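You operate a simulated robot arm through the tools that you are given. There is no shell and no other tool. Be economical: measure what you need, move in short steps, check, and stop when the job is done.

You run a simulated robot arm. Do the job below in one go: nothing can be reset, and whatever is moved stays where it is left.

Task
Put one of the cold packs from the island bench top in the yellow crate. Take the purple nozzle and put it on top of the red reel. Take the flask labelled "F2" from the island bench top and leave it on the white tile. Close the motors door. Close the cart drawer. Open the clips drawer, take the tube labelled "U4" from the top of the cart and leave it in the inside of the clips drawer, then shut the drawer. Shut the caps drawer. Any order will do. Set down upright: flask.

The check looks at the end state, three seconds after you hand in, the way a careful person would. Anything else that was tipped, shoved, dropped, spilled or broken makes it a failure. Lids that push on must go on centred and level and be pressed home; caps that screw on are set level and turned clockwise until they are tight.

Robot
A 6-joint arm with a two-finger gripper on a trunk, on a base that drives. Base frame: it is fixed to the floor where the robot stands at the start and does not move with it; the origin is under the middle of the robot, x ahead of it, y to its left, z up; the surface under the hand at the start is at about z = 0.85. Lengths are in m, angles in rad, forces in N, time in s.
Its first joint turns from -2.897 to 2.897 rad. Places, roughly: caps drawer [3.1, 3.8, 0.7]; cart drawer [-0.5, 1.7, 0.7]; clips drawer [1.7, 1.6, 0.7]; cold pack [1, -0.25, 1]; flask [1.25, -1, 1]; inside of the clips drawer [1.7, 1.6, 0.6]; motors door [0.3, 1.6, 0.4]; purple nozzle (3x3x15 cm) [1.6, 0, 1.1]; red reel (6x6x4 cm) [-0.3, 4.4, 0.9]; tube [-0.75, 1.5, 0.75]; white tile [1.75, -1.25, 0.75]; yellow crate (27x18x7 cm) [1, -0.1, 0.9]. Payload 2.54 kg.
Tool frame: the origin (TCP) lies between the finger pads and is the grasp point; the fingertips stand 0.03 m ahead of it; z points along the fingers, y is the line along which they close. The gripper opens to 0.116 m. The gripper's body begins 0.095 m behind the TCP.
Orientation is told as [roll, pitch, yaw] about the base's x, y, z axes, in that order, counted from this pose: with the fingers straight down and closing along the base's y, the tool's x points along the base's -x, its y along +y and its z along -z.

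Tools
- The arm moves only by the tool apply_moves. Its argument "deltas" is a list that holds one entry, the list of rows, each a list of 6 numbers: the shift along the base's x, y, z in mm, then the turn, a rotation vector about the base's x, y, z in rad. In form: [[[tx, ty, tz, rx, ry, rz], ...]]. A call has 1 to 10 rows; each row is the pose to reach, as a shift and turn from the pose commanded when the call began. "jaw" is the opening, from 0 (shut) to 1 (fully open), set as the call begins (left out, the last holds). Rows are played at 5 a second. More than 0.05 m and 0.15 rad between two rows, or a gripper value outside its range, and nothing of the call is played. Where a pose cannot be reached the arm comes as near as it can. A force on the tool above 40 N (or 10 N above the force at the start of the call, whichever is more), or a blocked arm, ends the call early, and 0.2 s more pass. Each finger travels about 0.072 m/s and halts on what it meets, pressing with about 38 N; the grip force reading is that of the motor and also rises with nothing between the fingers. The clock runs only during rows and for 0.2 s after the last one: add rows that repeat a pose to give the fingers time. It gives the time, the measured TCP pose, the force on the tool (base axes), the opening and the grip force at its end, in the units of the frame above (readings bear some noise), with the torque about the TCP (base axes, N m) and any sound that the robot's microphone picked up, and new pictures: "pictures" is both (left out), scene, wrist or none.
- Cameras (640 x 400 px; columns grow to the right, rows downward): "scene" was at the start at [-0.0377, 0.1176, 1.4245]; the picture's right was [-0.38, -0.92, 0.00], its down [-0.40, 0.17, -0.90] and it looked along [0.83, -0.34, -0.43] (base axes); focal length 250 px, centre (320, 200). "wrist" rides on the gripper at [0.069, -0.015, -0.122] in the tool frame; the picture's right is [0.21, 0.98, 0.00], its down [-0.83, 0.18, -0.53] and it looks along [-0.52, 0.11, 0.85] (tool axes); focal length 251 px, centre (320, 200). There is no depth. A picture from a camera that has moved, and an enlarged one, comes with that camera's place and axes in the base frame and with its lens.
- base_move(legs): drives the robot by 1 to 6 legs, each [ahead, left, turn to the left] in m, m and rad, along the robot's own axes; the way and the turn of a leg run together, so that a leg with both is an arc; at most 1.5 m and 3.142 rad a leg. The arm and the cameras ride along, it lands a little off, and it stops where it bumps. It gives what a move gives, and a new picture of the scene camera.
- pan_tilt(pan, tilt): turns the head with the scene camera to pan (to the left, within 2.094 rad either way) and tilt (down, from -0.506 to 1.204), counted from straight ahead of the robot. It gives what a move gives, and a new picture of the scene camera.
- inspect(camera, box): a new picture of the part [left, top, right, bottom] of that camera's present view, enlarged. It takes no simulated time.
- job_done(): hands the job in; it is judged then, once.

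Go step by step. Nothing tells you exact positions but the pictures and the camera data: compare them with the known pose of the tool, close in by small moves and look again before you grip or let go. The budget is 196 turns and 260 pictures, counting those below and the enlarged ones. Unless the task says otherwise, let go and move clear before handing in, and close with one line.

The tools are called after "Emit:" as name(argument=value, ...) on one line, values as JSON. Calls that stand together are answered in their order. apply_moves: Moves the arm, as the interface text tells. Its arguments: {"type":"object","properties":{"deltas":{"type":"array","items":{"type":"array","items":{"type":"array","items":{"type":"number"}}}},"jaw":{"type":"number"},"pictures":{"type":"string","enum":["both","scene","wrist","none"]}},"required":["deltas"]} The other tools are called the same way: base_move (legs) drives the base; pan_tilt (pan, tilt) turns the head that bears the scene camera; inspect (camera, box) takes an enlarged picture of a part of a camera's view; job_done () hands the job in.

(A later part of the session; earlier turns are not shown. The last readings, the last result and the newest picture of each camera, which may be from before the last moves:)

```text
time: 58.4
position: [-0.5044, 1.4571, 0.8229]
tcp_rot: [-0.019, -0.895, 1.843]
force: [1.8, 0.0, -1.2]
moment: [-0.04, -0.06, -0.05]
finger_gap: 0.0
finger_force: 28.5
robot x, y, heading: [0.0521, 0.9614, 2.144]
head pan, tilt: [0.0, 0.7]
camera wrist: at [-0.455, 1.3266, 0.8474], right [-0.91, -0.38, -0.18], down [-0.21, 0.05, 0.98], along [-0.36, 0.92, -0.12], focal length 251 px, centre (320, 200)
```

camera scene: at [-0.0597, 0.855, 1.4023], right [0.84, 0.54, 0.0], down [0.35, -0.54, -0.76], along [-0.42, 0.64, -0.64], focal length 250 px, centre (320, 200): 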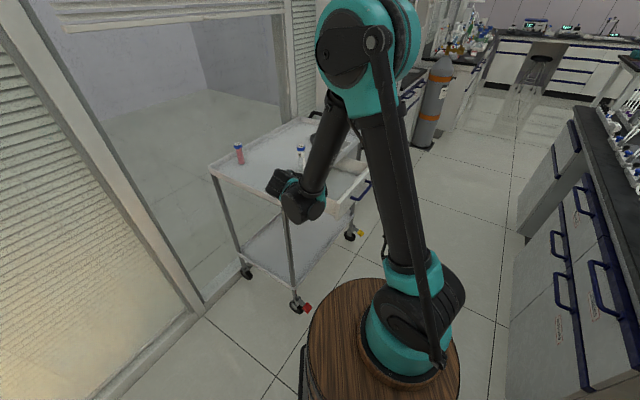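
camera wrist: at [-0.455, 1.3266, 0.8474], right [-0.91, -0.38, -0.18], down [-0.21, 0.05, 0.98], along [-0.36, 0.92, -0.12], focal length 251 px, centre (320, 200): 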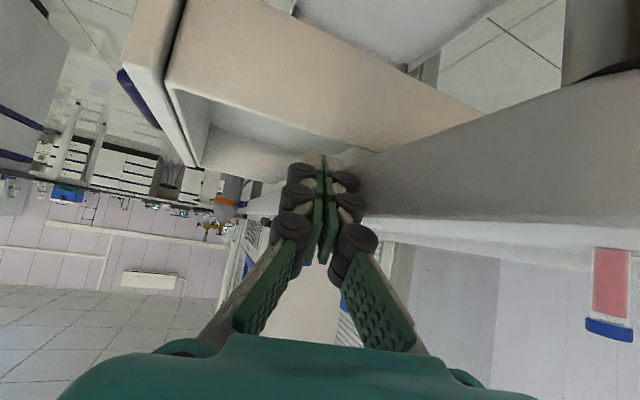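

The rotation swung the fingers into the cart's corner. The tubes are still standing and the wheels look unmoved. I'll lift off and away, then look at the cart.

Emit:
apply_moves(deltas=[[[10, -20, 20, 0, 0, 0], [20, -40, 50, 0, 0, 0], [40, -60, 90, 0, 0, 0], [60, -70, 130, 0, 0, 0], [90, -70, 160, 0, 0, 0], [120, -70, 190, 0, 0, 0]]], pictures="wrist")

Emit:
pan_tilt(pan=0.4, tilt=0.6)

Emit:
pan_tilt(pan=-0.3, tilt=0.6)

```text
time: 59.8
position: [-0.3828, 1.3897, 1.0133]
tcp_rot: [-0.021, -0.895, 1.844]
force: [0.1, 0.1, -0.1]
moment: [-0.04, -0.03, -0.02]
finger_gap: 0.0
finger_force: 28.5
robot x, y, heading: [0.052, 0.9619, 2.146]
head pan, tilt: [0.0, 0.7]
camera wrist: at [-0.3345, 1.2593, 1.0372], right [-0.91, -0.38, -0.18], down [-0.21, 0.05, 0.98], along [-0.36, 0.92, -0.12], focal length 251 px, centre (320, 200)
```

wrist: 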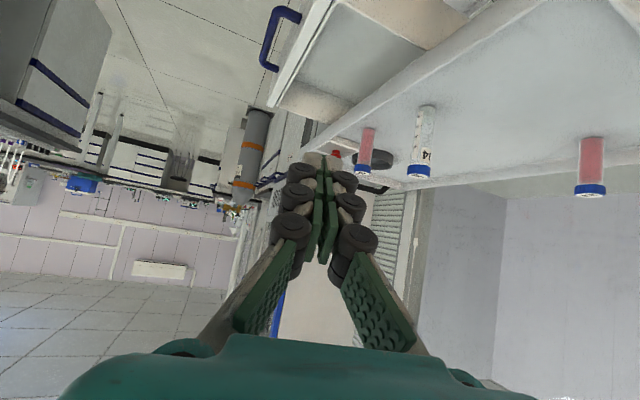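

```text
time: 60.6
position: [-0.3837, 1.3899, 1.0131]
tcp_rot: [-0.019, -0.896, 1.844]
force: [0.1, 1.1, -0.1]
moment: [-0.03, 0.0, 0.04]
finger_gap: 0.0001
finger_force: 27.9
robot x, y, heading: [0.0502, 0.9638, 2.149]
head pan, tilt: [0.4, 0.6]
camera scene: at [-0.0867, 0.8334, 1.4109], right [0.56, 0.83, 0.0], down [0.47, -0.32, -0.82], along [-0.68, 0.46, -0.57], focal length 250 px, centre (320, 200)
```

scene: 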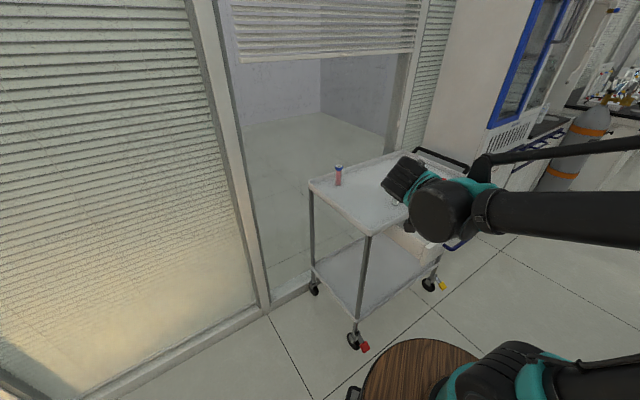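

```text
time: 61.7
position: [-0.3829, 1.3907, 1.0127]
tcp_rot: [-0.02, -0.894, 1.842]
force: [0.3, -1.0, -0.9]
moment: [0.0, -0.02, -0.01]
finger_gap: 0.0001
finger_force: 28.9
robot x, y, heading: [0.0442, 0.9607, 2.144]
head pan, tilt: [-0.3, 0.6]
camera scene: at [-0.0376, 0.8688, 1.4109], right [0.96, 0.27, 0.0], down [0.15, -0.54, -0.83], along [-0.22, 0.79, -0.56], focal length 250 px, centre (320, 200)
```

scene: 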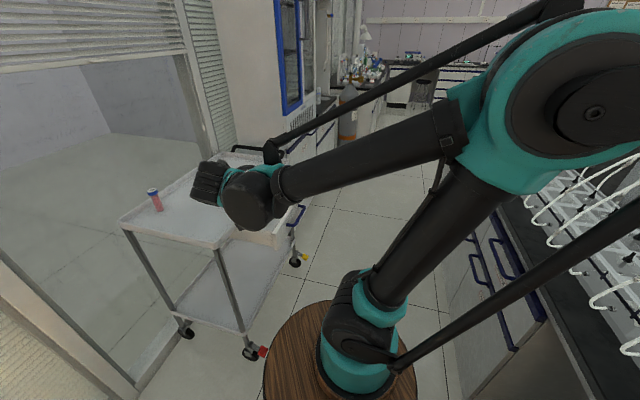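

All three tubes are standing. The drawer front is at x about -0.41, y 1.53–1.86, with its top at about z 0.74. I'll aim the tool toward -x and descend in front of it.

Emit:
apply_moves(deltas=[[[20, 20, 0, 0, 0, 0.15], [40, 40, 0, 0, 0, 0.3], [60, 60, 0, 0, 0, 0.45], [80, 80, 0, 0, 0, 0.6], [100, 100, 0, 0, 0, 0.75], [115, 130, 0, 0, 0, 0.9], [125, 170, -20, 0, 0, 0.9], [125, 210, -50, 0, 0, 0.9], [125, 240, -90, 0, 0, 0.9], [125, 270, -120, 0, 0, 0.9]]])

```text
time: 63.9
position: [-0.257, 1.6549, 0.8959]
tcp_rot: [-0.019, -0.894, 2.744]
force: [-0.9, -0.6, 0.4]
moment: [0.03, -0.01, -0.03]
finger_gap: 0.0
finger_force: 28.2
robot x, y, heading: [0.0473, 0.9646, 2.145]
head pan, tilt: [-0.3, 0.6]
camera scene: at [-0.0374, 0.8685, 1.4109], right [0.96, 0.27, 0.0], down [0.15, -0.54, -0.83], along [-0.22, 0.79, -0.56], focal length 250 px, centre (320, 200)
camera wrist: at [-0.1242, 1.6114, 0.9196], right [-0.27, -0.95, -0.18], down [-0.17, -0.14, 0.98], along [-0.95, 0.29, -0.12], focal length 251 px, centre (320, 200)
```

scene: 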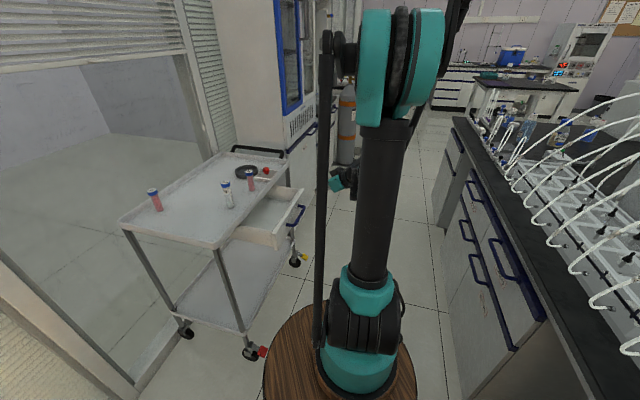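
wrist: 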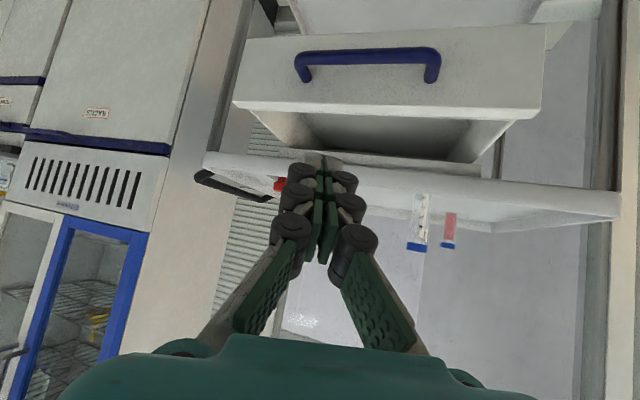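

The drawer panel spans y 1.49–1.85 and z 0.66–0.765, with the handle at y 1.59–1.75. I'll push the panel beside the handle at y 1.80.

Emit:
apply_moves(deltas=[[[0, 30, -30, 0, 0, 0], [0, 60, -65, 0, 0, 0], [0, 90, -100, 0, 0, 0], [-15, 115, -135, 0, 0, 0], [-35, 135, -165, 0, 0, 0], [-55, 140, -168, 0, 0, 0]]], pictures="wrist")

```text
time: 65.3
position: [-0.312, 1.7983, 0.7263]
tcp_rot: [-0.02, -0.895, 2.741]
force: [0.1, 0.4, 0.4]
moment: [0.01, -0.01, -0.05]
finger_gap: 0.0
finger_force: 28.6
robot x, y, heading: [0.0527, 0.9616, 2.144]
head pan, tilt: [-0.3, 0.6]
camera wrist: at [-0.1795, 1.7564, 0.7494], right [-0.27, -0.95, -0.18], down [-0.17, -0.14, 0.98], along [-0.95, 0.29, -0.12], focal length 251 px, centre (320, 200)
```

wrist: 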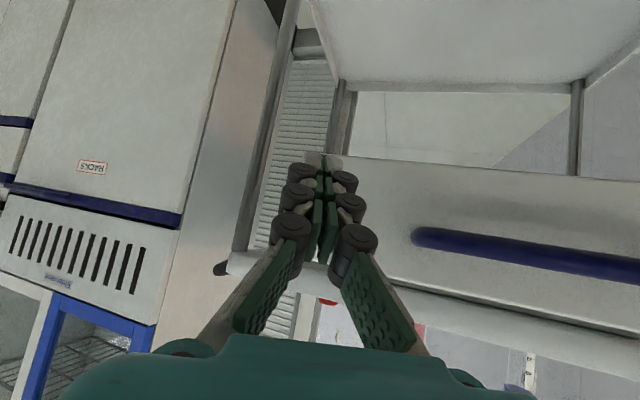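

The panel's left edge is at about y 1.806, so I'll shift right 29 mm and push.

Emit:
apply_moves(deltas=[[[0, -29, -5, 0, 0, 0], [-40, -29, -5, 0, 0, 0], [-75, -29, -5, 0, 0, 0], [-105, -29, -5, 0, 0, 0], [-130, -29, -5, 0, 0, 0], [-155, -29, -5, 0, 0, 0]]])

```text
time: 66.7
position: [-0.4691, 1.7691, 0.7206]
tcp_rot: [-0.021, -0.895, 2.74]
force: [-0.6, 0.3, 0.7]
moment: [-0.01, 0.03, 0.04]
finger_gap: 0.0
finger_force: 28.6
robot x, y, heading: [0.0512, 0.9608, 2.148]
head pan, tilt: [-0.3, 0.6]
camera scene: at [-0.0374, 0.8689, 1.4109], right [0.96, 0.27, 0.0], down [0.15, -0.54, -0.83], along [-0.22, 0.79, -0.56], focal length 250 px, centre (320, 200)
camera wrist: at [-0.3381, 1.7269, 0.7437], right [-0.27, -0.95, -0.18], down [-0.17, -0.14, 0.98], along [-0.95, 0.29, -0.12], focal length 251 px, centre (320, 200)
```

scene: 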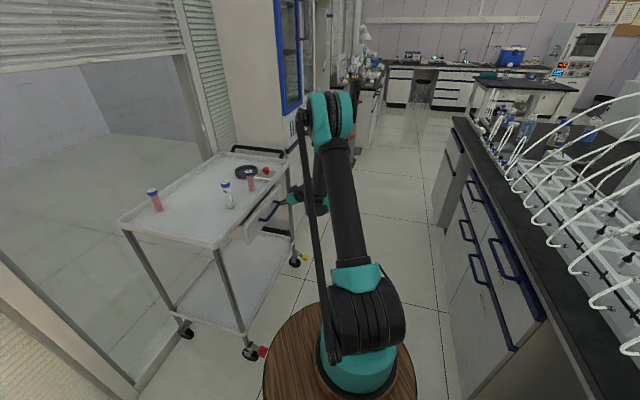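
wrist: 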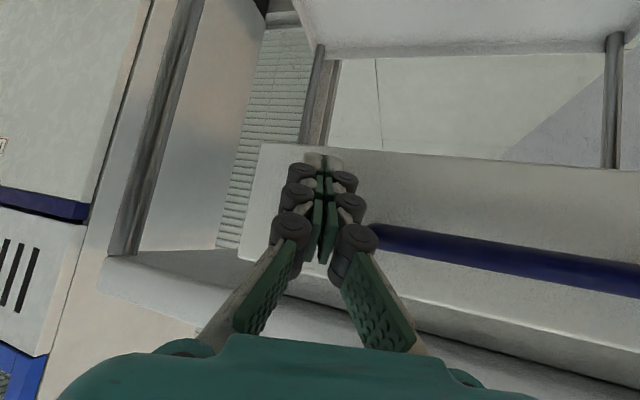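

The drawer is sliding in. I'll continue gently to the stop.

Emit:
apply_moves(deltas=[[[-12, 0, 0, 0, 0, 0], [-22, 0, 0, 0, 0, 0], [-30, 0, 0, 0, 0, 0], [-37, 0, 0, 0, 0, 0], [-43, 0, 0, 0, 0, 0], [-48, 0, 0, 0, 0, 0], [-53, 0, 0, 0, 0, 0], [-58, 0, 0, 0, 0, 0], [-63, 0, 0, 0, 0, 0], [-68, 0, 0, 0, 0, 0]]])

```text
time: 68.0
position: [-0.5068, 1.7684, 0.7198]
tcp_rot: [-0.024, -0.893, 2.741]
force: [9.0, -1.9, 4.3]
moment: [-0.01, 0.04, 0.02]
finger_gap: 0.0
finger_force: 28.3
robot x, y, heading: [0.049, 0.9621, 2.141]
head pan, tilt: [-0.3, 0.6]
stopped in row 6: the force on the tool passed its limit at 53 N (the readings are from after the stop); the commanded pose is now the measured one
camera scene: at [-0.0367, 0.8687, 1.4109], right [0.96, 0.27, 0.0], down [0.15, -0.54, -0.83], along [-0.22, 0.79, -0.56], focal length 250 px, centre (320, 200)
camera wrist: at [-0.3758, 1.7261, 0.7448], right [-0.27, -0.94, -0.18], down [-0.17, -0.14, 0.98], along [-0.95, 0.3, -0.13], focal length 251 px, centre (320, 200)
```

scene: 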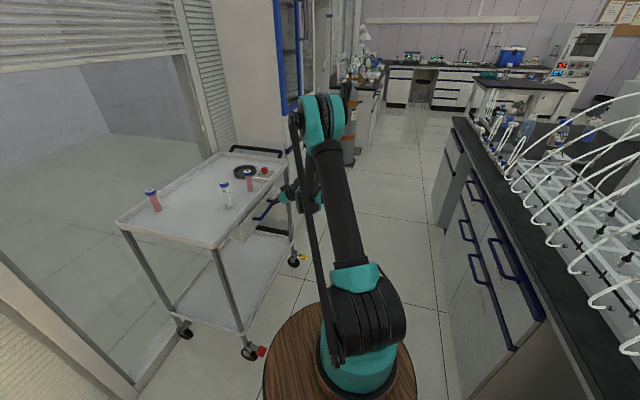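
wrist: 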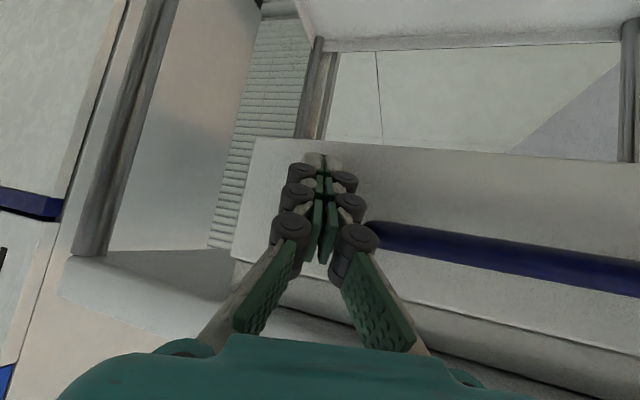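

Emit:
apply_moves(deltas=[[[30, 0, 0, 0, 0, 0], [70, 0, 0, 0, 0, 0], [110, 0, 10, 0, 0, 0], [150, 0, 40, 0, 0, 0], [180, -20, 80, 0, 0, 0], [200, -40, 120, 0, 0, 0]]], pictures="wrist")

Emit:
inspect(camera="scene", box=[110, 130, 330, 268])

```text
refused: row 5 steps farther than a row can; nothing moved
```

```text
2.90 times, centred on (220, 199) of scene
camera zoom: at [-0.0367, 0.8687, 1.4109], right [0.96, 0.27, 0.0], down [0.15, -0.54, -0.83], along [-0.22, 0.79, -0.56], focal length 725 px, centre (610, 203)
```

zoom: 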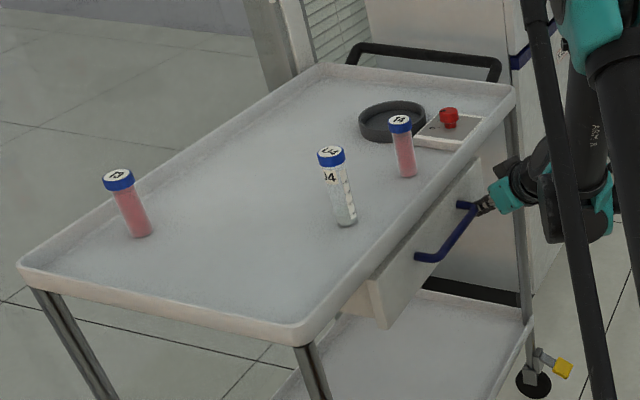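

Emit:
apply_moves(deltas=[[[30, 0, 0, 0, 0, 0], [70, 0, 0, 0, 0, 0], [110, -10, 10, 0, 0, 0], [140, -30, 40, 0, 0, 0], [160, -60, 70, 0, 0, 0], [170, -90, 105, 0, 0, 0], [180, -120, 140, 0, 0, 0], [180, -150, 170, 0, 0, 0]]])

Emit:
inspect(camera="scene", box=[200, 150, 310, 270])

```text
time: 69.8
position: [-0.3284, 1.6202, 0.8904]
tcp_rot: [-0.022, -0.896, 2.741]
force: [-0.1, -0.1, -1.4]
moment: [-0.01, -0.03, 0.01]
finger_gap: 0.0
finger_force: 28.5
robot x, y, heading: [0.051, 0.9624, 2.143]
head pan, tilt: [-0.3, 0.6]
camera scene: at [-0.0371, 0.8692, 1.4109], right [0.96, 0.27, 0.0], down [0.15, -0.54, -0.82], along [-0.22, 0.79, -0.57], focal length 250 px, centre (320, 200)
camera wrist: at [-0.1957, 1.5767, 0.914], right [-0.27, -0.95, -0.18], down [-0.17, -0.14, 0.98], along [-0.95, 0.3, -0.13], focal length 251 px, centre (320, 200)
```

scene: 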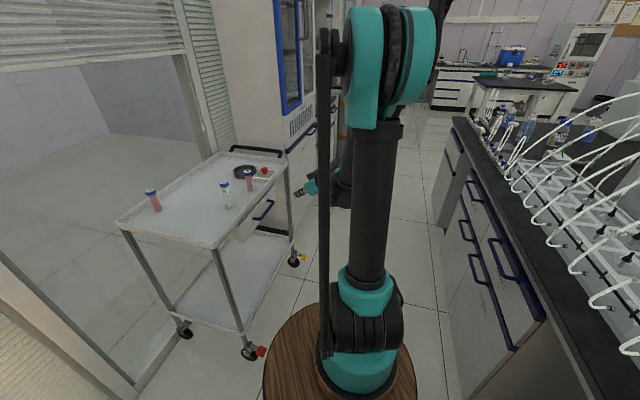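
wrist: 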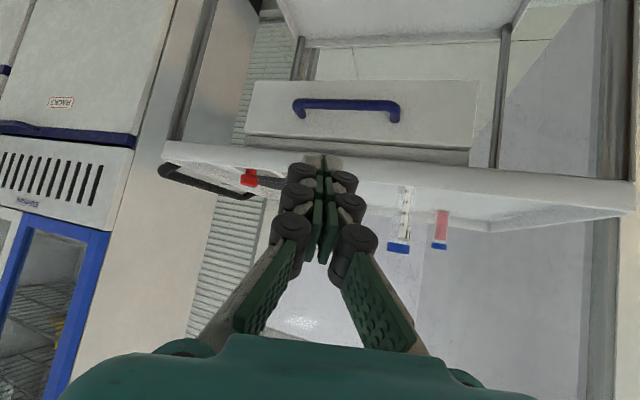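

```text
3.33 times, centred on (255, 210) of scene
camera zoom: at [-0.0371, 0.8692, 1.4109], right [0.96, 0.27, 0.0], down [0.15, -0.54, -0.82], along [-0.22, 0.79, -0.57], focal length 833 px, centre (537, 167)
```

zoom: 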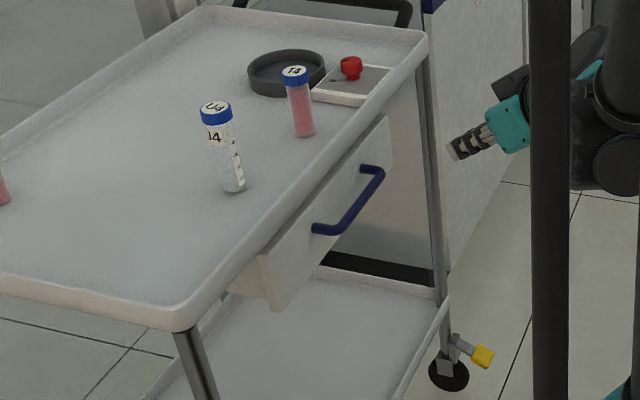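

Emit:
inspect(camera="wrist", box=[220, 60, 500, 235])

```text
2.29 times, centred on (360, 148) of wrist
camera zoom: at [-0.1957, 1.5767, 0.914], right [-0.27, -0.95, -0.18], down [-0.17, -0.14, 0.98], along [-0.95, 0.3, -0.13], focal length 575 px, centre (229, 320)
```

zoom: 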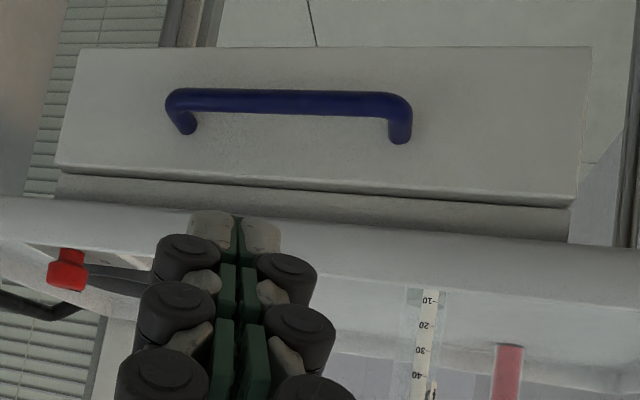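

The drawer is shut (carcass rail visible right behind the panel), and the clear tube is U4. I'll stow the arm upright for driving north around the island.

Emit:
apply_moves(deltas=[[[20, -20, 30, -0.058, -0.138, 0], [40, -40, 60, -0.117, -0.276, 0], [60, -60, 95, -0.175, -0.414, 0], [75, -80, 130, -0.233, -0.552, 0], [90, -100, 165, -0.292, -0.69, 0], [100, -120, 200, -0.35, -0.829, 0], [110, -140, 240, -0.35, -0.829, 0], [110, -160, 280, -0.35, -0.829, 0], [110, -180, 320, -0.35, -0.829, 0], [110, -200, 360, -0.35, -0.829, 0]]], pictures="none")

Emit:
apply_moves(deltas=[[[0, 0, 0, 0, 0, -0.12], [0, 0, 10, 0, 0, -0.24], [0, -10, 20, 0, 0, -0.36], [0, -20, 40, 0, 0, -0.48], [0, -30, 60, 0, 0, -0.6], [0, -30, 80, 0, 0, -0.6]]], pictures="none")

Emit:
base_move(legs=[[0, 0, -0.57], [0.01, -0.14, 0]])

Emit:
pan_tilt(pan=0.0, tilt=0.35)

```text
time: 72.0
position: [-0.2142, 1.4206, 1.2515]
tcp_rot: [-0.023, 0.009, 2.741]
force: [-0.4, -0.8, 0.3]
moment: [-0.04, -0.03, 0.0]
finger_gap: 0.0
finger_force: 28.4
robot x, y, heading: [0.0513, 0.9648, 2.142]
head pan, tilt: [-0.3, 0.6]
```

```text
time: 73.4
position: [-0.2199, 1.3892, 1.3325]
tcp_rot: [-0.023, 0.007, 2.142]
force: [0.4, -0.7, 0.6]
moment: [0.04, -0.02, -0.01]
finger_gap: 0.0
finger_force: 29.0
robot x, y, heading: [0.0492, 0.9634, 2.142]
head pan, tilt: [-0.3, 0.6]
```

```text
time: 76.3
position: [0.2008, 1.4763, 1.3306]
tcp_rot: [-0.022, 0.005, 1.563]
force: [0.7, -0.5, 0.7]
moment: [0.01, 0.02, -0.01]
finger_gap: 0.0
finger_force: 28.8
robot x, y, heading: [0.195, 0.9714, 1.564]
head pan, tilt: [-0.3, 0.6]
camera scene: at [0.065, 0.9402, 1.4109], right [0.95, -0.3, 0.0], down [-0.17, -0.54, -0.83], along [0.25, 0.79, -0.56], focal length 250 px, centre (320, 200)
```

scene: 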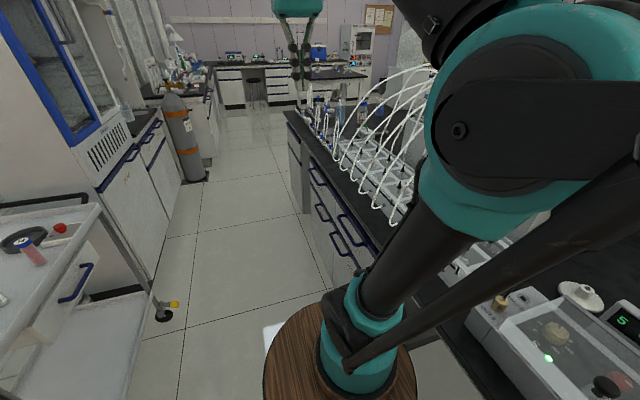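

```text
time: 77.1
position: [0.1997, 1.477, 1.3319]
tcp_rot: [-0.021, 0.007, 1.562]
force: [0.1, 0.3, 0.5]
moment: [-0.01, -0.04, 0.03]
finger_gap: 0.0
finger_force: 28.3
robot x, y, heading: [0.1923, 0.9737, 1.561]
head pan, tilt: [0.0, 0.351]
camera scene: at [0.039, 0.9491, 1.4336], right [1.0, -0.01, 0.0], down [0.0, -0.34, -0.94], along [0.01, 0.94, -0.34], focal length 250 px, centre (320, 200)
```

scene: 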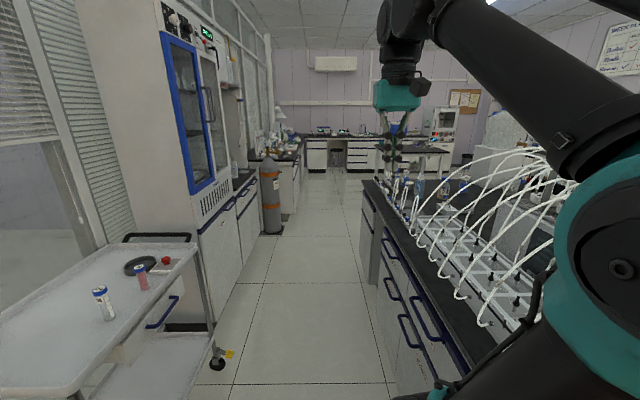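

The aisle north is clear. I'll centre in it and drive past the island's end at y about 3.0.

Emit:
base_move(legs=[[0, 0.17, 0], [1.45, 0, 0], [1.3, 0, 0]])

Emit:
pan_tilt(pan=-0.9, tilt=0.4)

Emit:
pan_tilt(pan=-1.6, tilt=0.4)

Emit:
pan_tilt(pan=0.7, tilt=0.5)

```text
time: 91.4
position: [0.0995, 4.1951, 1.3321]
tcp_rot: [-0.022, 0.007, 1.535]
force: [-0.5, -0.5, -0.3]
moment: [-0.01, 0.0, -0.02]
finger_gap: 0.0
finger_force: 28.8
robot x, y, heading: [0.0816, 3.6866, 1.533]
head pan, tilt: [0.0, 0.351]
camera scene: at [-0.0749, 3.6712, 1.4337], right [1.0, -0.03, 0.0], down [-0.01, -0.34, -0.94], along [0.03, 0.94, -0.34], focal length 250 px, centre (320, 200)
```

scene: 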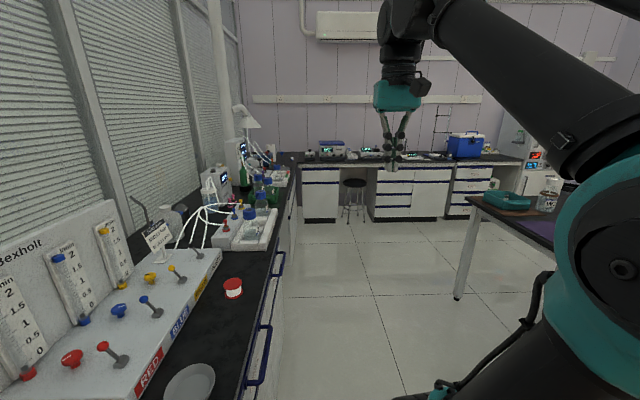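

```text
time: 92.6
position: [0.0984, 4.194, 1.3317]
tcp_rot: [-0.024, 0.007, 1.534]
force: [-0.2, 0.1, -0.1]
moment: [0.0, 0.0, -0.01]
finger_gap: 0.0
finger_force: 28.6
robot x, y, heading: [0.0788, 3.6885, 1.538]
head pan, tilt: [-0.901, 0.4]
camera scene: at [-0.0036, 3.6333, 1.4291], right [0.59, -0.8, 0.0], down [-0.31, -0.23, -0.92], along [0.74, 0.55, -0.39], focal length 250 px, centre (320, 200)
```

scene: 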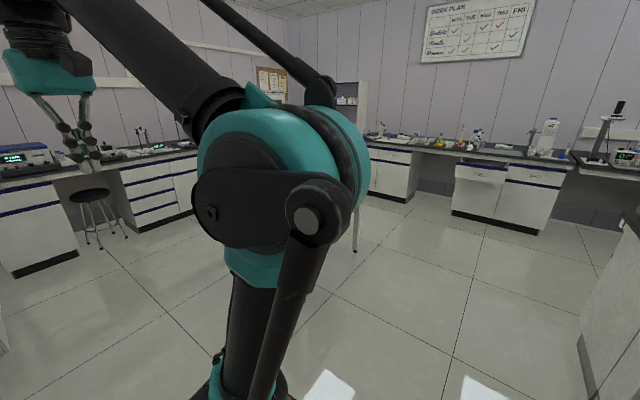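

```text
time: 93.7
position: [0.101, 4.1949, 1.3324]
tcp_rot: [-0.023, 0.008, 1.534]
force: [0.0, 0.2, -0.4]
moment: [-0.04, -0.01, 0.01]
finger_gap: 0.0
finger_force: 28.7
robot x, y, heading: [0.0763, 3.6928, 1.535]
head pan, tilt: [-1.6, 0.4]
camera scene: at [0.0144, 3.5723, 1.4291], right [-0.06, -1.0, 0.0], down [-0.39, 0.02, -0.92], along [0.92, -0.06, -0.39], focal length 250 px, centre (320, 200)
```

scene: 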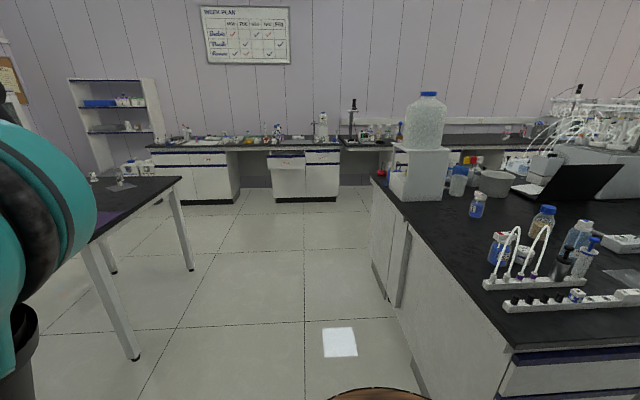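

```text
time: 95.8
position: [0.0985, 4.1949, 1.3322]
tcp_rot: [-0.023, 0.008, 1.535]
force: [-0.4, -0.4, 0.1]
moment: [0.01, -0.01, 0.01]
finger_gap: 0.0001
finger_force: 28.7
robot x, y, heading: [0.0794, 3.6872, 1.535]
head pan, tilt: [0.7, 0.499]
camera scene: at [-0.1342, 3.6498, 1.42], right [0.79, 0.62, 0.0], down [0.3, -0.38, -0.88], along [-0.54, 0.69, -0.48], focal length 250 px, centre (320, 200)
```

scene: 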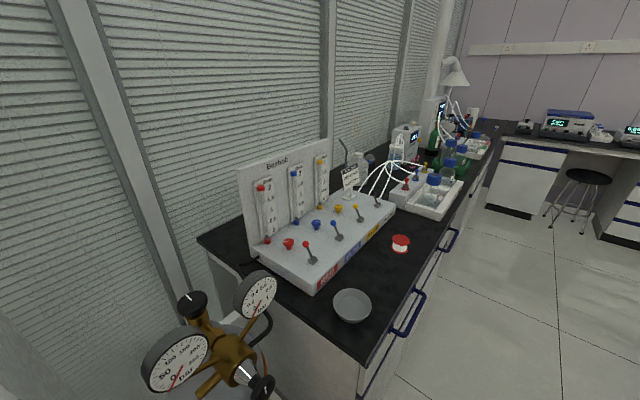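

The red reel is at about (-0.34, 4.37) on the left bench, and the open caps drawer is at about (3.1, 3.77). I'll turn east and drive to it.

Emit:
base_move(legs=[[0, 0, -1.535], [1.1, 0.05, 0], [1.1, 0.0, 0]])

Emit:
pan_tilt(pan=0.0, tilt=0.6)

Emit:
pan_tilt(pan=-1.5, tilt=0.45)

```text
time: 99.8
position: [0.585, 3.6968, 1.3319]
tcp_rot: [-0.023, 0.007, 0.03]
force: [0.8, 0.4, -1.1]
moment: [0.0, 0.05, 0.01]
finger_gap: 0.0002
finger_force: 29.3
robot x, y, heading: [0.079, 3.6868, 0.026]
head pan, tilt: [0.7, 0.499]
stopped in leg 1: the robot was blocked; the commanded pose is now the measured one
camera scene: at [0.0208, 3.8954, 1.42], right [0.67, -0.74, 0.0], down [-0.36, -0.32, -0.88], along [0.65, 0.59, -0.48], focal length 250 px, centre (320, 200)
```

scene: 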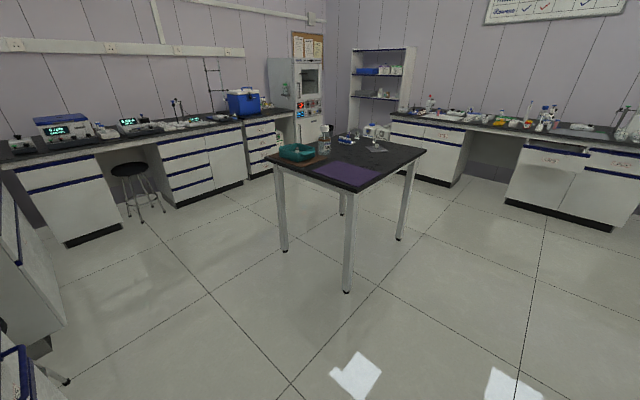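

```text
time: 100.9
position: [0.5855, 3.6986, 1.3318]
tcp_rot: [-0.023, 0.006, 0.029]
force: [0.7, 0.3, -0.7]
moment: [0.0, 0.0, 0.0]
finger_gap: 0.0002
finger_force: 28.5
robot x, y, heading: [0.0769, 3.6889, 0.031]
head pan, tilt: [0.0, 0.6]
camera scene: at [0.0414, 3.8375, 1.4109], right [0.03, -1.0, 0.0], down [-0.56, -0.02, -0.83], along [0.82, 0.03, -0.56], focal length 250 px, centre (320, 200)
```

scene: 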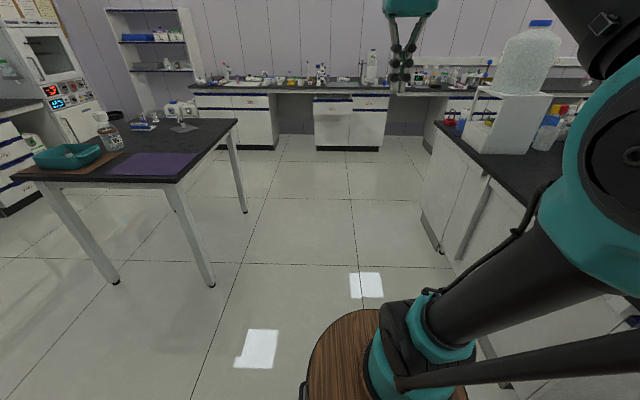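

```text
time: 102.5
position: [0.5871, 3.6977, 1.3314]
tcp_rot: [-0.023, 0.007, 0.028]
force: [0.3, -0.1, -0.5]
moment: [-0.04, 0.01, 0.02]
finger_gap: 0.0
finger_force: 28.4
robot x, y, heading: [0.0806, 3.6834, 0.032]
head pan, tilt: [-1.499, 0.45]
camera scene: at [-0.0375, 3.7433, 1.4245], right [-0.99, -0.1, 0.0], down [-0.04, 0.43, -0.9], along [0.09, -0.9, -0.44], focal length 250 px, centre (320, 200)
```

scene: 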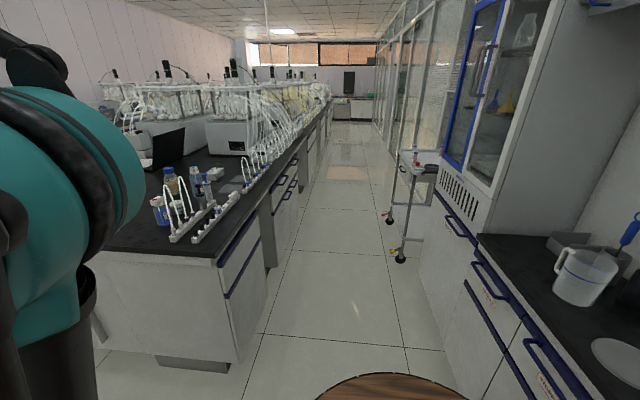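

The robot stopped at the end of its turn, possibly with its rear near the gas cylinder. The way ahead is open, so I'll go forward and glance back.

Emit:
base_move(legs=[[1.1, 0, 0], [1.05, 0, 0]])

Emit:
pan_tilt(pan=2.09, tilt=0.3)

Emit:
pan_tilt(pan=0.0, tilt=0.6)

Emit:
pan_tilt(pan=-1.5, tilt=0.45)

```text
time: 112.9
position: [2.6974, 3.7385, 1.3317]
tcp_rot: [-0.022, 0.008, 0.006]
force: [-0.1, -1.3, -0.3]
moment: [-0.01, -0.01, 0.03]
finger_gap: 0.0
finger_force: 28.5
robot x, y, heading: [2.197, 3.7373, 0.007]
head pan, tilt: [-1.499, 0.45]
camera scene: at [2.0769, 3.7989, 1.4245], right [-1.0, -0.08, 0.0], down [-0.03, 0.43, -0.9], along [0.07, -0.9, -0.44], focal length 250 px, centre (320, 200)
```

scene: 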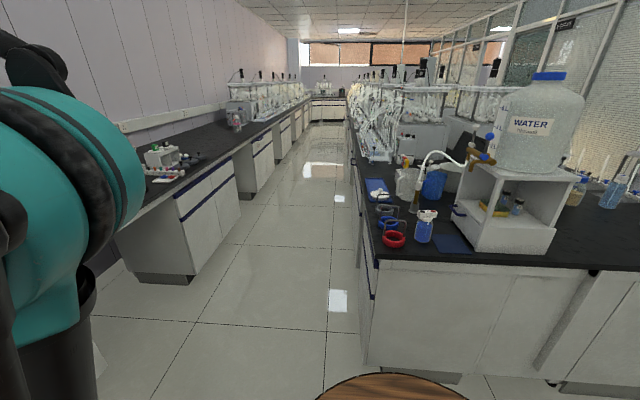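

```text
time: 115.9
position: [2.6976, 3.7386, 1.3312]
tcp_rot: [-0.022, 0.008, 0.005]
force: [0.3, -0.5, -0.5]
moment: [-0.02, -0.01, 0.03]
finger_gap: 0.0
finger_force: 28.4
robot x, y, heading: [2.1926, 3.7439, 0.005]
head pan, tilt: [2.089, 0.3]
camera scene: at [2.023, 3.9714, 1.4384], right [0.87, 0.5, 0.0], down [0.15, -0.26, -0.96], along [-0.48, 0.83, -0.3], focal length 250 px, centre (320, 200)
```

scene: 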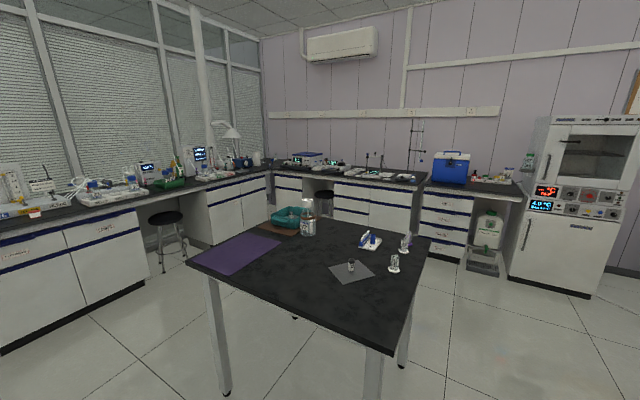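

```text
time: 117.9
position: [2.698, 3.7378, 1.3315]
tcp_rot: [-0.023, 0.008, 0.005]
force: [-0.2, 0.6, 0.0]
moment: [0.0, 0.0, 0.0]
finger_gap: 0.0
finger_force: 28.2
robot x, y, heading: [2.1921, 3.7357, 0.007]
head pan, tilt: [0.0, 0.6]
camera scene: at [2.1581, 3.8912, 1.4109], right [0.01, -1.0, 0.0], down [-0.56, 0.0, -0.83], along [0.83, 0.01, -0.56], focal length 250 px, centre (320, 200)
```

scene: 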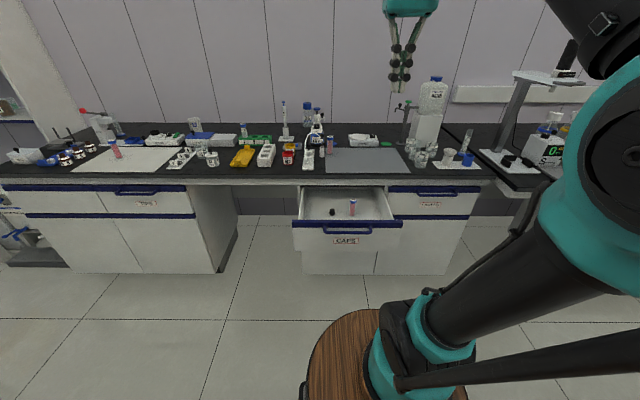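

```text
time: 119.5
position: [2.6977, 3.7385, 1.3317]
tcp_rot: [-0.022, 0.007, 0.006]
force: [0.2, 0.1, 0.2]
moment: [0.0, 0.0, 0.01]
finger_gap: 0.0001
finger_force: 29.1
robot x, y, heading: [2.1955, 3.7373, 0.008]
head pan, tilt: [-1.499, 0.45]
camera scene: at [2.077, 3.7989, 1.4244], right [-1.0, -0.08, 0.0], down [-0.03, 0.43, -0.9], along [0.07, -0.9, -0.44], focal length 250 px, centre (320, 200)
```

scene: 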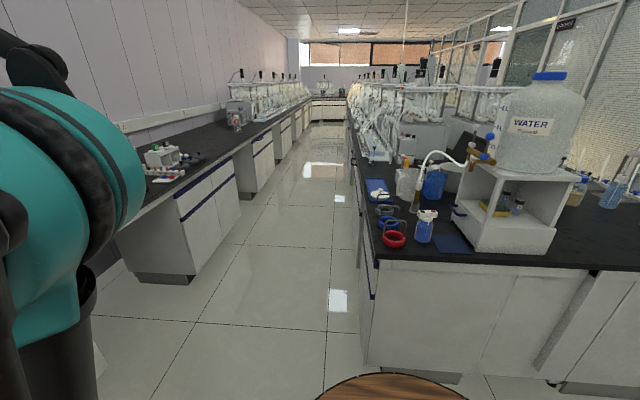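

The caps drawer panel is at x about 2.90, y 3.58–4.0, open about 0.24 m, and something stands inside, so I'll push slowly. I'll back the base a little and tilt the tool forward.

Emit:
base_move(legs=[[-0.2, 0, 0]])

Emit:
apply_moves(deltas=[[[30, 10, -40, 0, -0.15, 0], [60, 25, -80, 0, -0.3, 0], [90, 45, -115, 0, -0.45, 0], [120, 65, -150, 0, -0.6, 0], [150, 85, -180, 0, -0.75, 0], [175, 105, -215, 0, -0.9, 0], [200, 125, -250, 0, -0.9, 0], [225, 145, -285, 0, -0.9, 0], [250, 160, -320, 0, -0.9, 0], [270, 165, -360, 0, -0.9, 0]]], pictures="none")

Emit:
pan_tilt(pan=0.0, tilt=0.6)

Emit:
apply_moves(deltas=[[[0, 0, -45, 0, 0, 0], [0, 0, -90, 0, 0, 0], [0, 0, -135, 0, 0, 0]]], pictures="both")

```text
time: 121.1
position: [2.4943, 3.737, 1.3319]
tcp_rot: [-0.023, 0.007, 0.006]
force: [0.1, -0.4, 0.0]
moment: [0.02, -0.01, 0.0]
finger_gap: 0.0001
finger_force: 28.3
robot x, y, heading: [1.9884, 3.7354, 0.007]
head pan, tilt: [-1.499, 0.45]
camera scene: at [1.8724, 3.7974, 1.4244], right [-1.0, -0.08, 0.0], down [-0.03, 0.43, -0.9], along [0.07, -0.9, -0.44], focal length 250 px, centre (320, 200)
```

scene: 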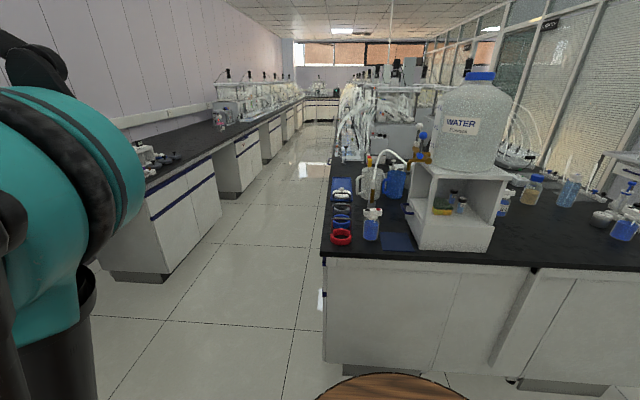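

```text
refused: row 1 steps farther than a row can; nothing moved
```

```text
time: 122.7
position: [2.4938, 3.7377, 1.3317]
tcp_rot: [-0.023, 0.007, 0.005]
force: [-0.2, 0.2, 0.7]
moment: [-0.03, 0.0, 0.01]
finger_gap: 0.0003
finger_force: 28.2
robot x, y, heading: [1.9947, 3.7385, 0.015]
head pan, tilt: [0.0, 0.6]
camera scene: at [1.9536, 3.8896, 1.4109], right [0.01, -1.0, 0.0], down [-0.56, 0.0, -0.83], along [0.83, 0.01, -0.56], focal length 250 px, centre (320, 200)
```

scene: 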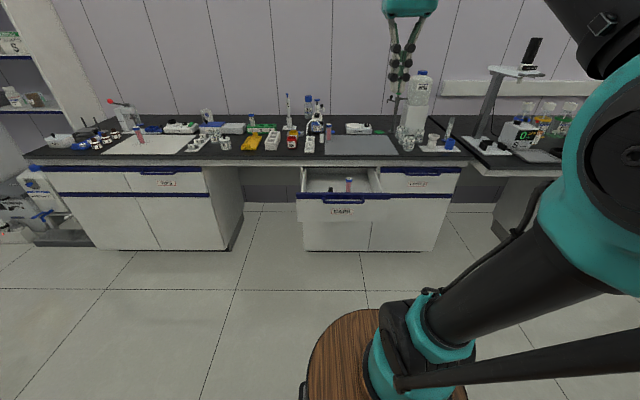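

```text
time: 123.5
position: [2.4919, 3.7398, 1.194]
tcp_rot: [-0.022, 0.007, 0.005]
force: [0.1, 0.5, -0.3]
moment: [-0.03, -0.01, 0.03]
finger_gap: 0.0
finger_force: 28.2
robot x, y, heading: [1.9886, 3.7347, 0.003]
head pan, tilt: [0.0, 0.6]
camera scene: at [1.9537, 3.8897, 1.4109], right [0.01, -1.0, 0.0], down [-0.56, 0.0, -0.83], along [0.83, 0.01, -0.56], focal length 250 px, centre (320, 200)
camera wrist: at [2.4236, 3.7257, 1.3173], right [-0.22, 0.98, -0.02], down [0.83, 0.2, 0.52], along [0.51, 0.1, -0.85], focal length 251 px, centre (320, 200)
```

scene: 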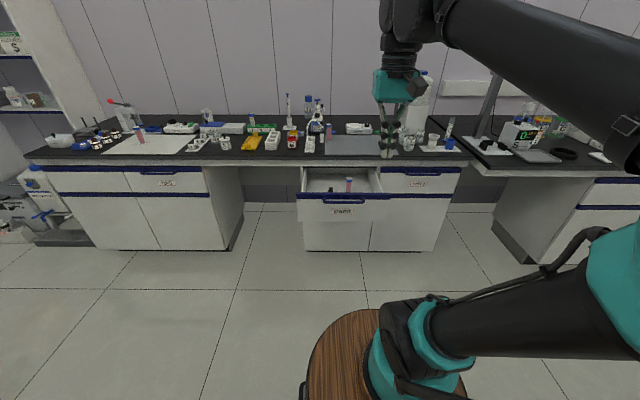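
wrist: 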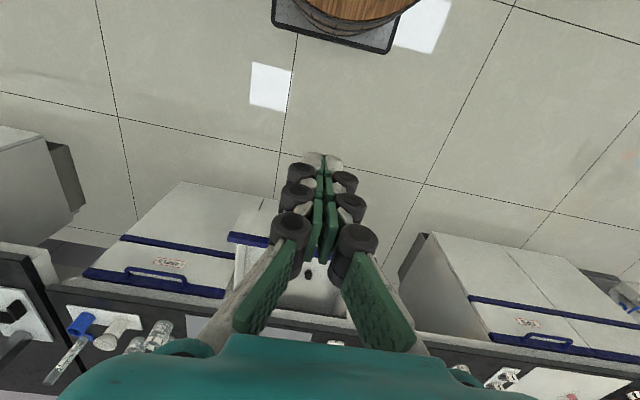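

Emit:
apply_moves(deltas=[[[25, 10, -35, 0, -0.145, 0], [50, 20, -70, 0, -0.29, 0], [75, 30, -105, 0, -0.435, 0], [100, 40, -140, 0, -0.58, 0], [125, 50, -175, 0, -0.725, 0], [150, 60, -210, 0, -0.87, 0], [175, 75, -245, 0, -0.9, 0], [200, 90, -280, 0, -0.9, 0], [225, 105, -315, 0, -0.9, 0], [250, 120, -350, 0, -0.9, 0]]], pictures="wrist")

```text
time: 125.7
position: [2.744, 3.8545, 0.8443]
tcp_rot: [-0.028, -0.895, 0.011]
force: [-0.5, -1.0, 0.6]
moment: [0.04, -0.01, 0.03]
finger_gap: 0.0
finger_force: 29.0
robot x, y, heading: [1.9867, 3.7368, 0.013]
head pan, tilt: [0.0, 0.6]
camera wrist: at [2.6044, 3.8415, 0.8673], right [-0.12, 0.98, -0.19], down [0.1, 0.2, 0.97], along [0.99, 0.1, -0.13], focal length 251 px, centre (320, 200)
```

wrist: 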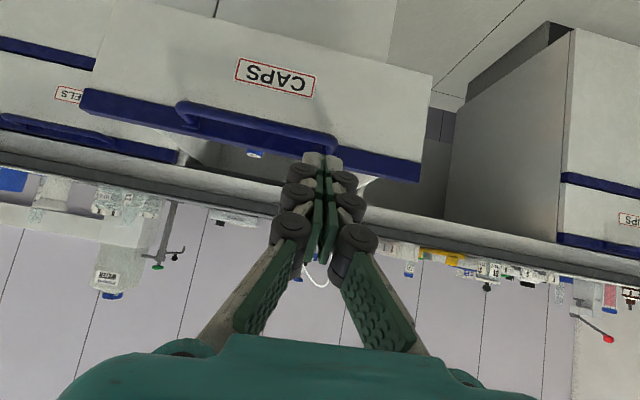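

The CAPS panel is clear in view; I'll push left of the handle at y 3.94, z 0.71.

Emit:
apply_moves(deltas=[[[0, 30, -35, 0, 0, 0], [10, 60, -75, 0, 0, 0], [25, 85, -112, 0, 0, 0], [50, 85, -112, 0, 0, 0], [75, 85, -112, 0, 0, 0], [95, 85, -112, 0, 0, 0]]], pictures="wrist")

```text
refused: row 2 steps farther than a row can; nothing moved
```

Emit:
apply_moves(deltas=[[[0, 25, -30, 0, 0, 0], [0, 50, -65, 0, 0, 0], [10, 70, -95, 0, 0, 0], [25, 85, -112, 0, 0, 0], [50, 85, -112, 0, 0, 0], [75, 85, -112, 0, 0, 0], [95, 85, -112, 0, 0, 0]]], pictures="wrist")

```text
time: 127.3
position: [2.8389, 3.942, 0.7323]
tcp_rot: [-0.031, -0.894, 0.009]
force: [0.3, -0.5, 0.5]
moment: [-0.02, 0.01, 0.05]
finger_gap: 0.0
finger_force: 28.8
out of reach, approached as far as the arm can: row 2, 3, 4, 5
robot x, y, heading: [1.985, 3.7384, 0.003]
head pan, tilt: [0.0, 0.6]
camera wrist: at [2.6996, 3.9285, 0.7559], right [-0.12, 0.98, -0.19], down [0.1, 0.2, 0.97], along [0.99, 0.1, -0.13], focal length 251 px, centre (320, 200)
```

wrist: 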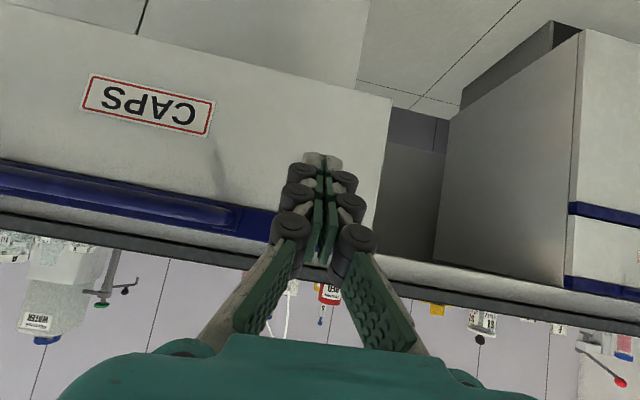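

Emit:
apply_moves(deltas=[[[15, 0, 0, 0, 0, 0], [30, 0, 0, 0, 0, 0], [45, 0, 0, 0, 0, 0], [60, 0, 0, 0, 0, 0], [78, 0, 0, 0, 0, 0], [96, 0, 0, 0, 0, 0], [114, 0, 0, 0, 0, 0], [132, 0, 0, 0, 0, 0], [150, 0, 0, 0, 0, 0], [168, 0, 0, 0, 0, 0]]])

```text
time: 129.5
position: [3.007, 3.9433, 0.7361]
tcp_rot: [-0.031, -0.892, 0.011]
force: [0.5, 0.6, 0.5]
moment: [-0.02, -0.03, 0.0]
finger_gap: 0.0
finger_force: 28.9
robot x, y, heading: [1.9906, 3.7408, 0.007]
head pan, tilt: [0.0, 0.6]
camera scene: at [1.9536, 3.8897, 1.4109], right [0.01, -1.0, 0.0], down [-0.56, 0.0, -0.83], along [0.83, 0.01, -0.56], focal length 250 px, centre (320, 200)
camera wrist: at [2.8683, 3.9295, 0.7604], right [-0.12, 0.98, -0.19], down [0.1, 0.2, 0.97], along [0.99, 0.1, -0.13], focal length 251 px, centre (320, 200)
```

scene: 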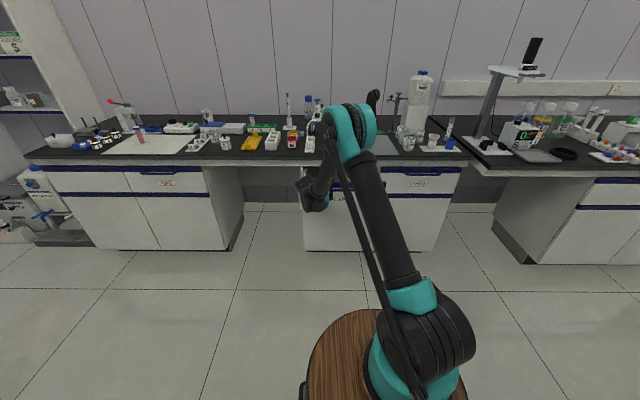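
wrist: 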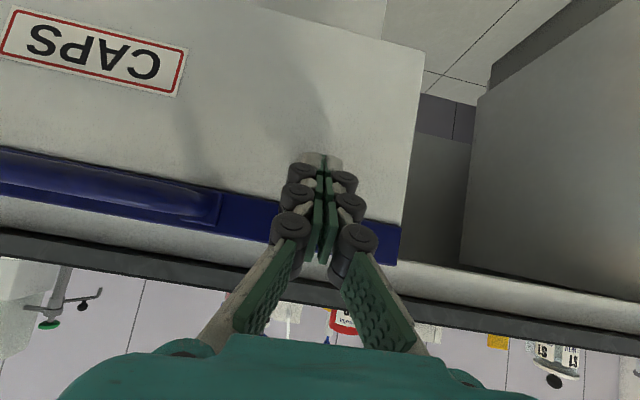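

Sliding well; I'll keep pushing to the stop.

Emit:
apply_moves(deltas=[[[15, 0, 0, 0, 0, 0], [30, 0, 0, 0, 0, 0], [45, 0, 0, 0, 0, 0], [60, 0, 0, 0, 0, 0], [74, 0, 0, 0, 0, 0], [86, 0, 0, 0, 0, 0], [98, 0, 0, 0, 0, 0], [110, 0, 0, 0, 0, 0], [122, 0, 0, 0, 0, 0], [134, 0, 0, 0, 0, 0]]])

```text
time: 131.7
position: [3.1422, 3.9426, 0.734]
tcp_rot: [-0.03, -0.894, 0.008]
force: [-0.4, -0.7, 0.3]
moment: [0.02, 0.01, -0.03]
finger_gap: 0.0
finger_force: 29.0
robot x, y, heading: [1.9927, 3.7396, 0.007]
head pan, tilt: [0.0, 0.6]
camera scene: at [1.9536, 3.8897, 1.4109], right [0.01, -1.0, 0.0], down [-0.56, 0.0, -0.83], along [0.83, 0.01, -0.56], focal length 250 px, centre (320, 200)
camera wrist: at [3.0038, 3.9286, 0.7576], right [-0.12, 0.98, -0.19], down [0.1, 0.2, 0.97], along [0.99, 0.1, -0.13], focal length 251 px, centre (320, 200)
```

scene: 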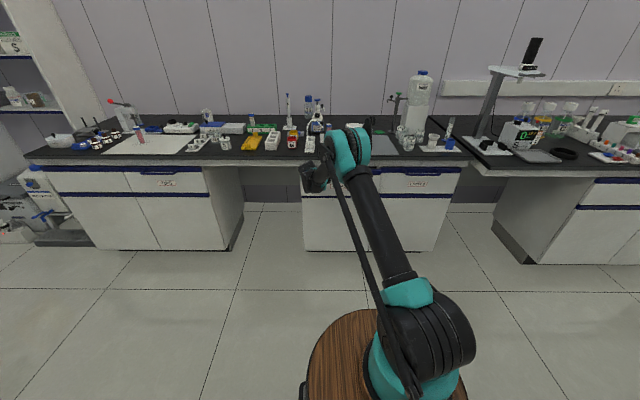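
wrist: 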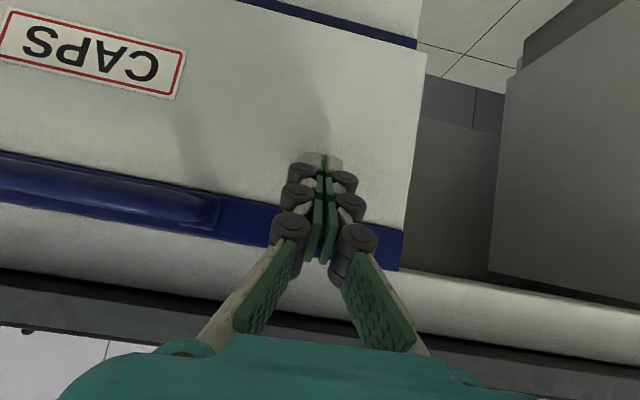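

Emit:
apply_moves(deltas=[[[8, 0, 0, 0, 0, 0], [16, 0, 0, 0, 0, 0], [24, 0, 0, 0, 0, 0], [32, 0, 0, 0, 0, 0], [40, 0, 0, 0, 0, 0], [48, 0, 0, 0, 0, 0], [56, 0, 0, 0, 0, 0]]], pictures="wrist")

```text
time: 132.8
position: [3.1721, 3.9414, 0.7352]
tcp_rot: [-0.029, -0.887, 0.008]
force: [-16.2, -2.4, 7.7]
moment: [-0.02, -0.07, -0.04]
finger_gap: 0.0059
finger_force: 29.1
robot x, y, heading: [1.9854, 3.736, 0.01]
head pan, tilt: [0.0, 0.6]
stopped in row 5: the force on the tool passed its limit at 62 N (the readings are from after the stop); the commanded pose is now the measured one
camera wrist: at [3.0329, 3.9291, 0.7594], right [-0.12, 0.98, -0.18], down [0.11, 0.2, 0.97], along [0.99, 0.1, -0.13], focal length 251 px, centre (320, 200)
```

wrist: 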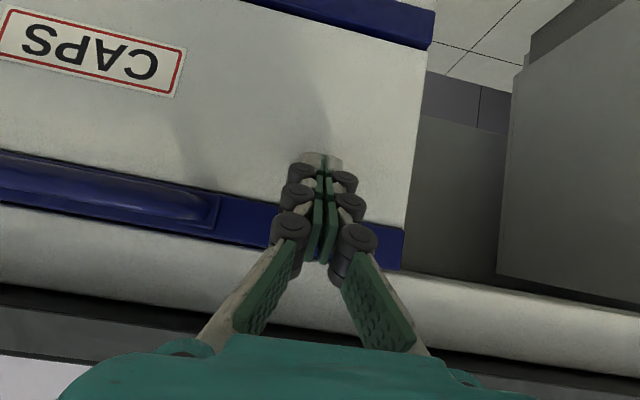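

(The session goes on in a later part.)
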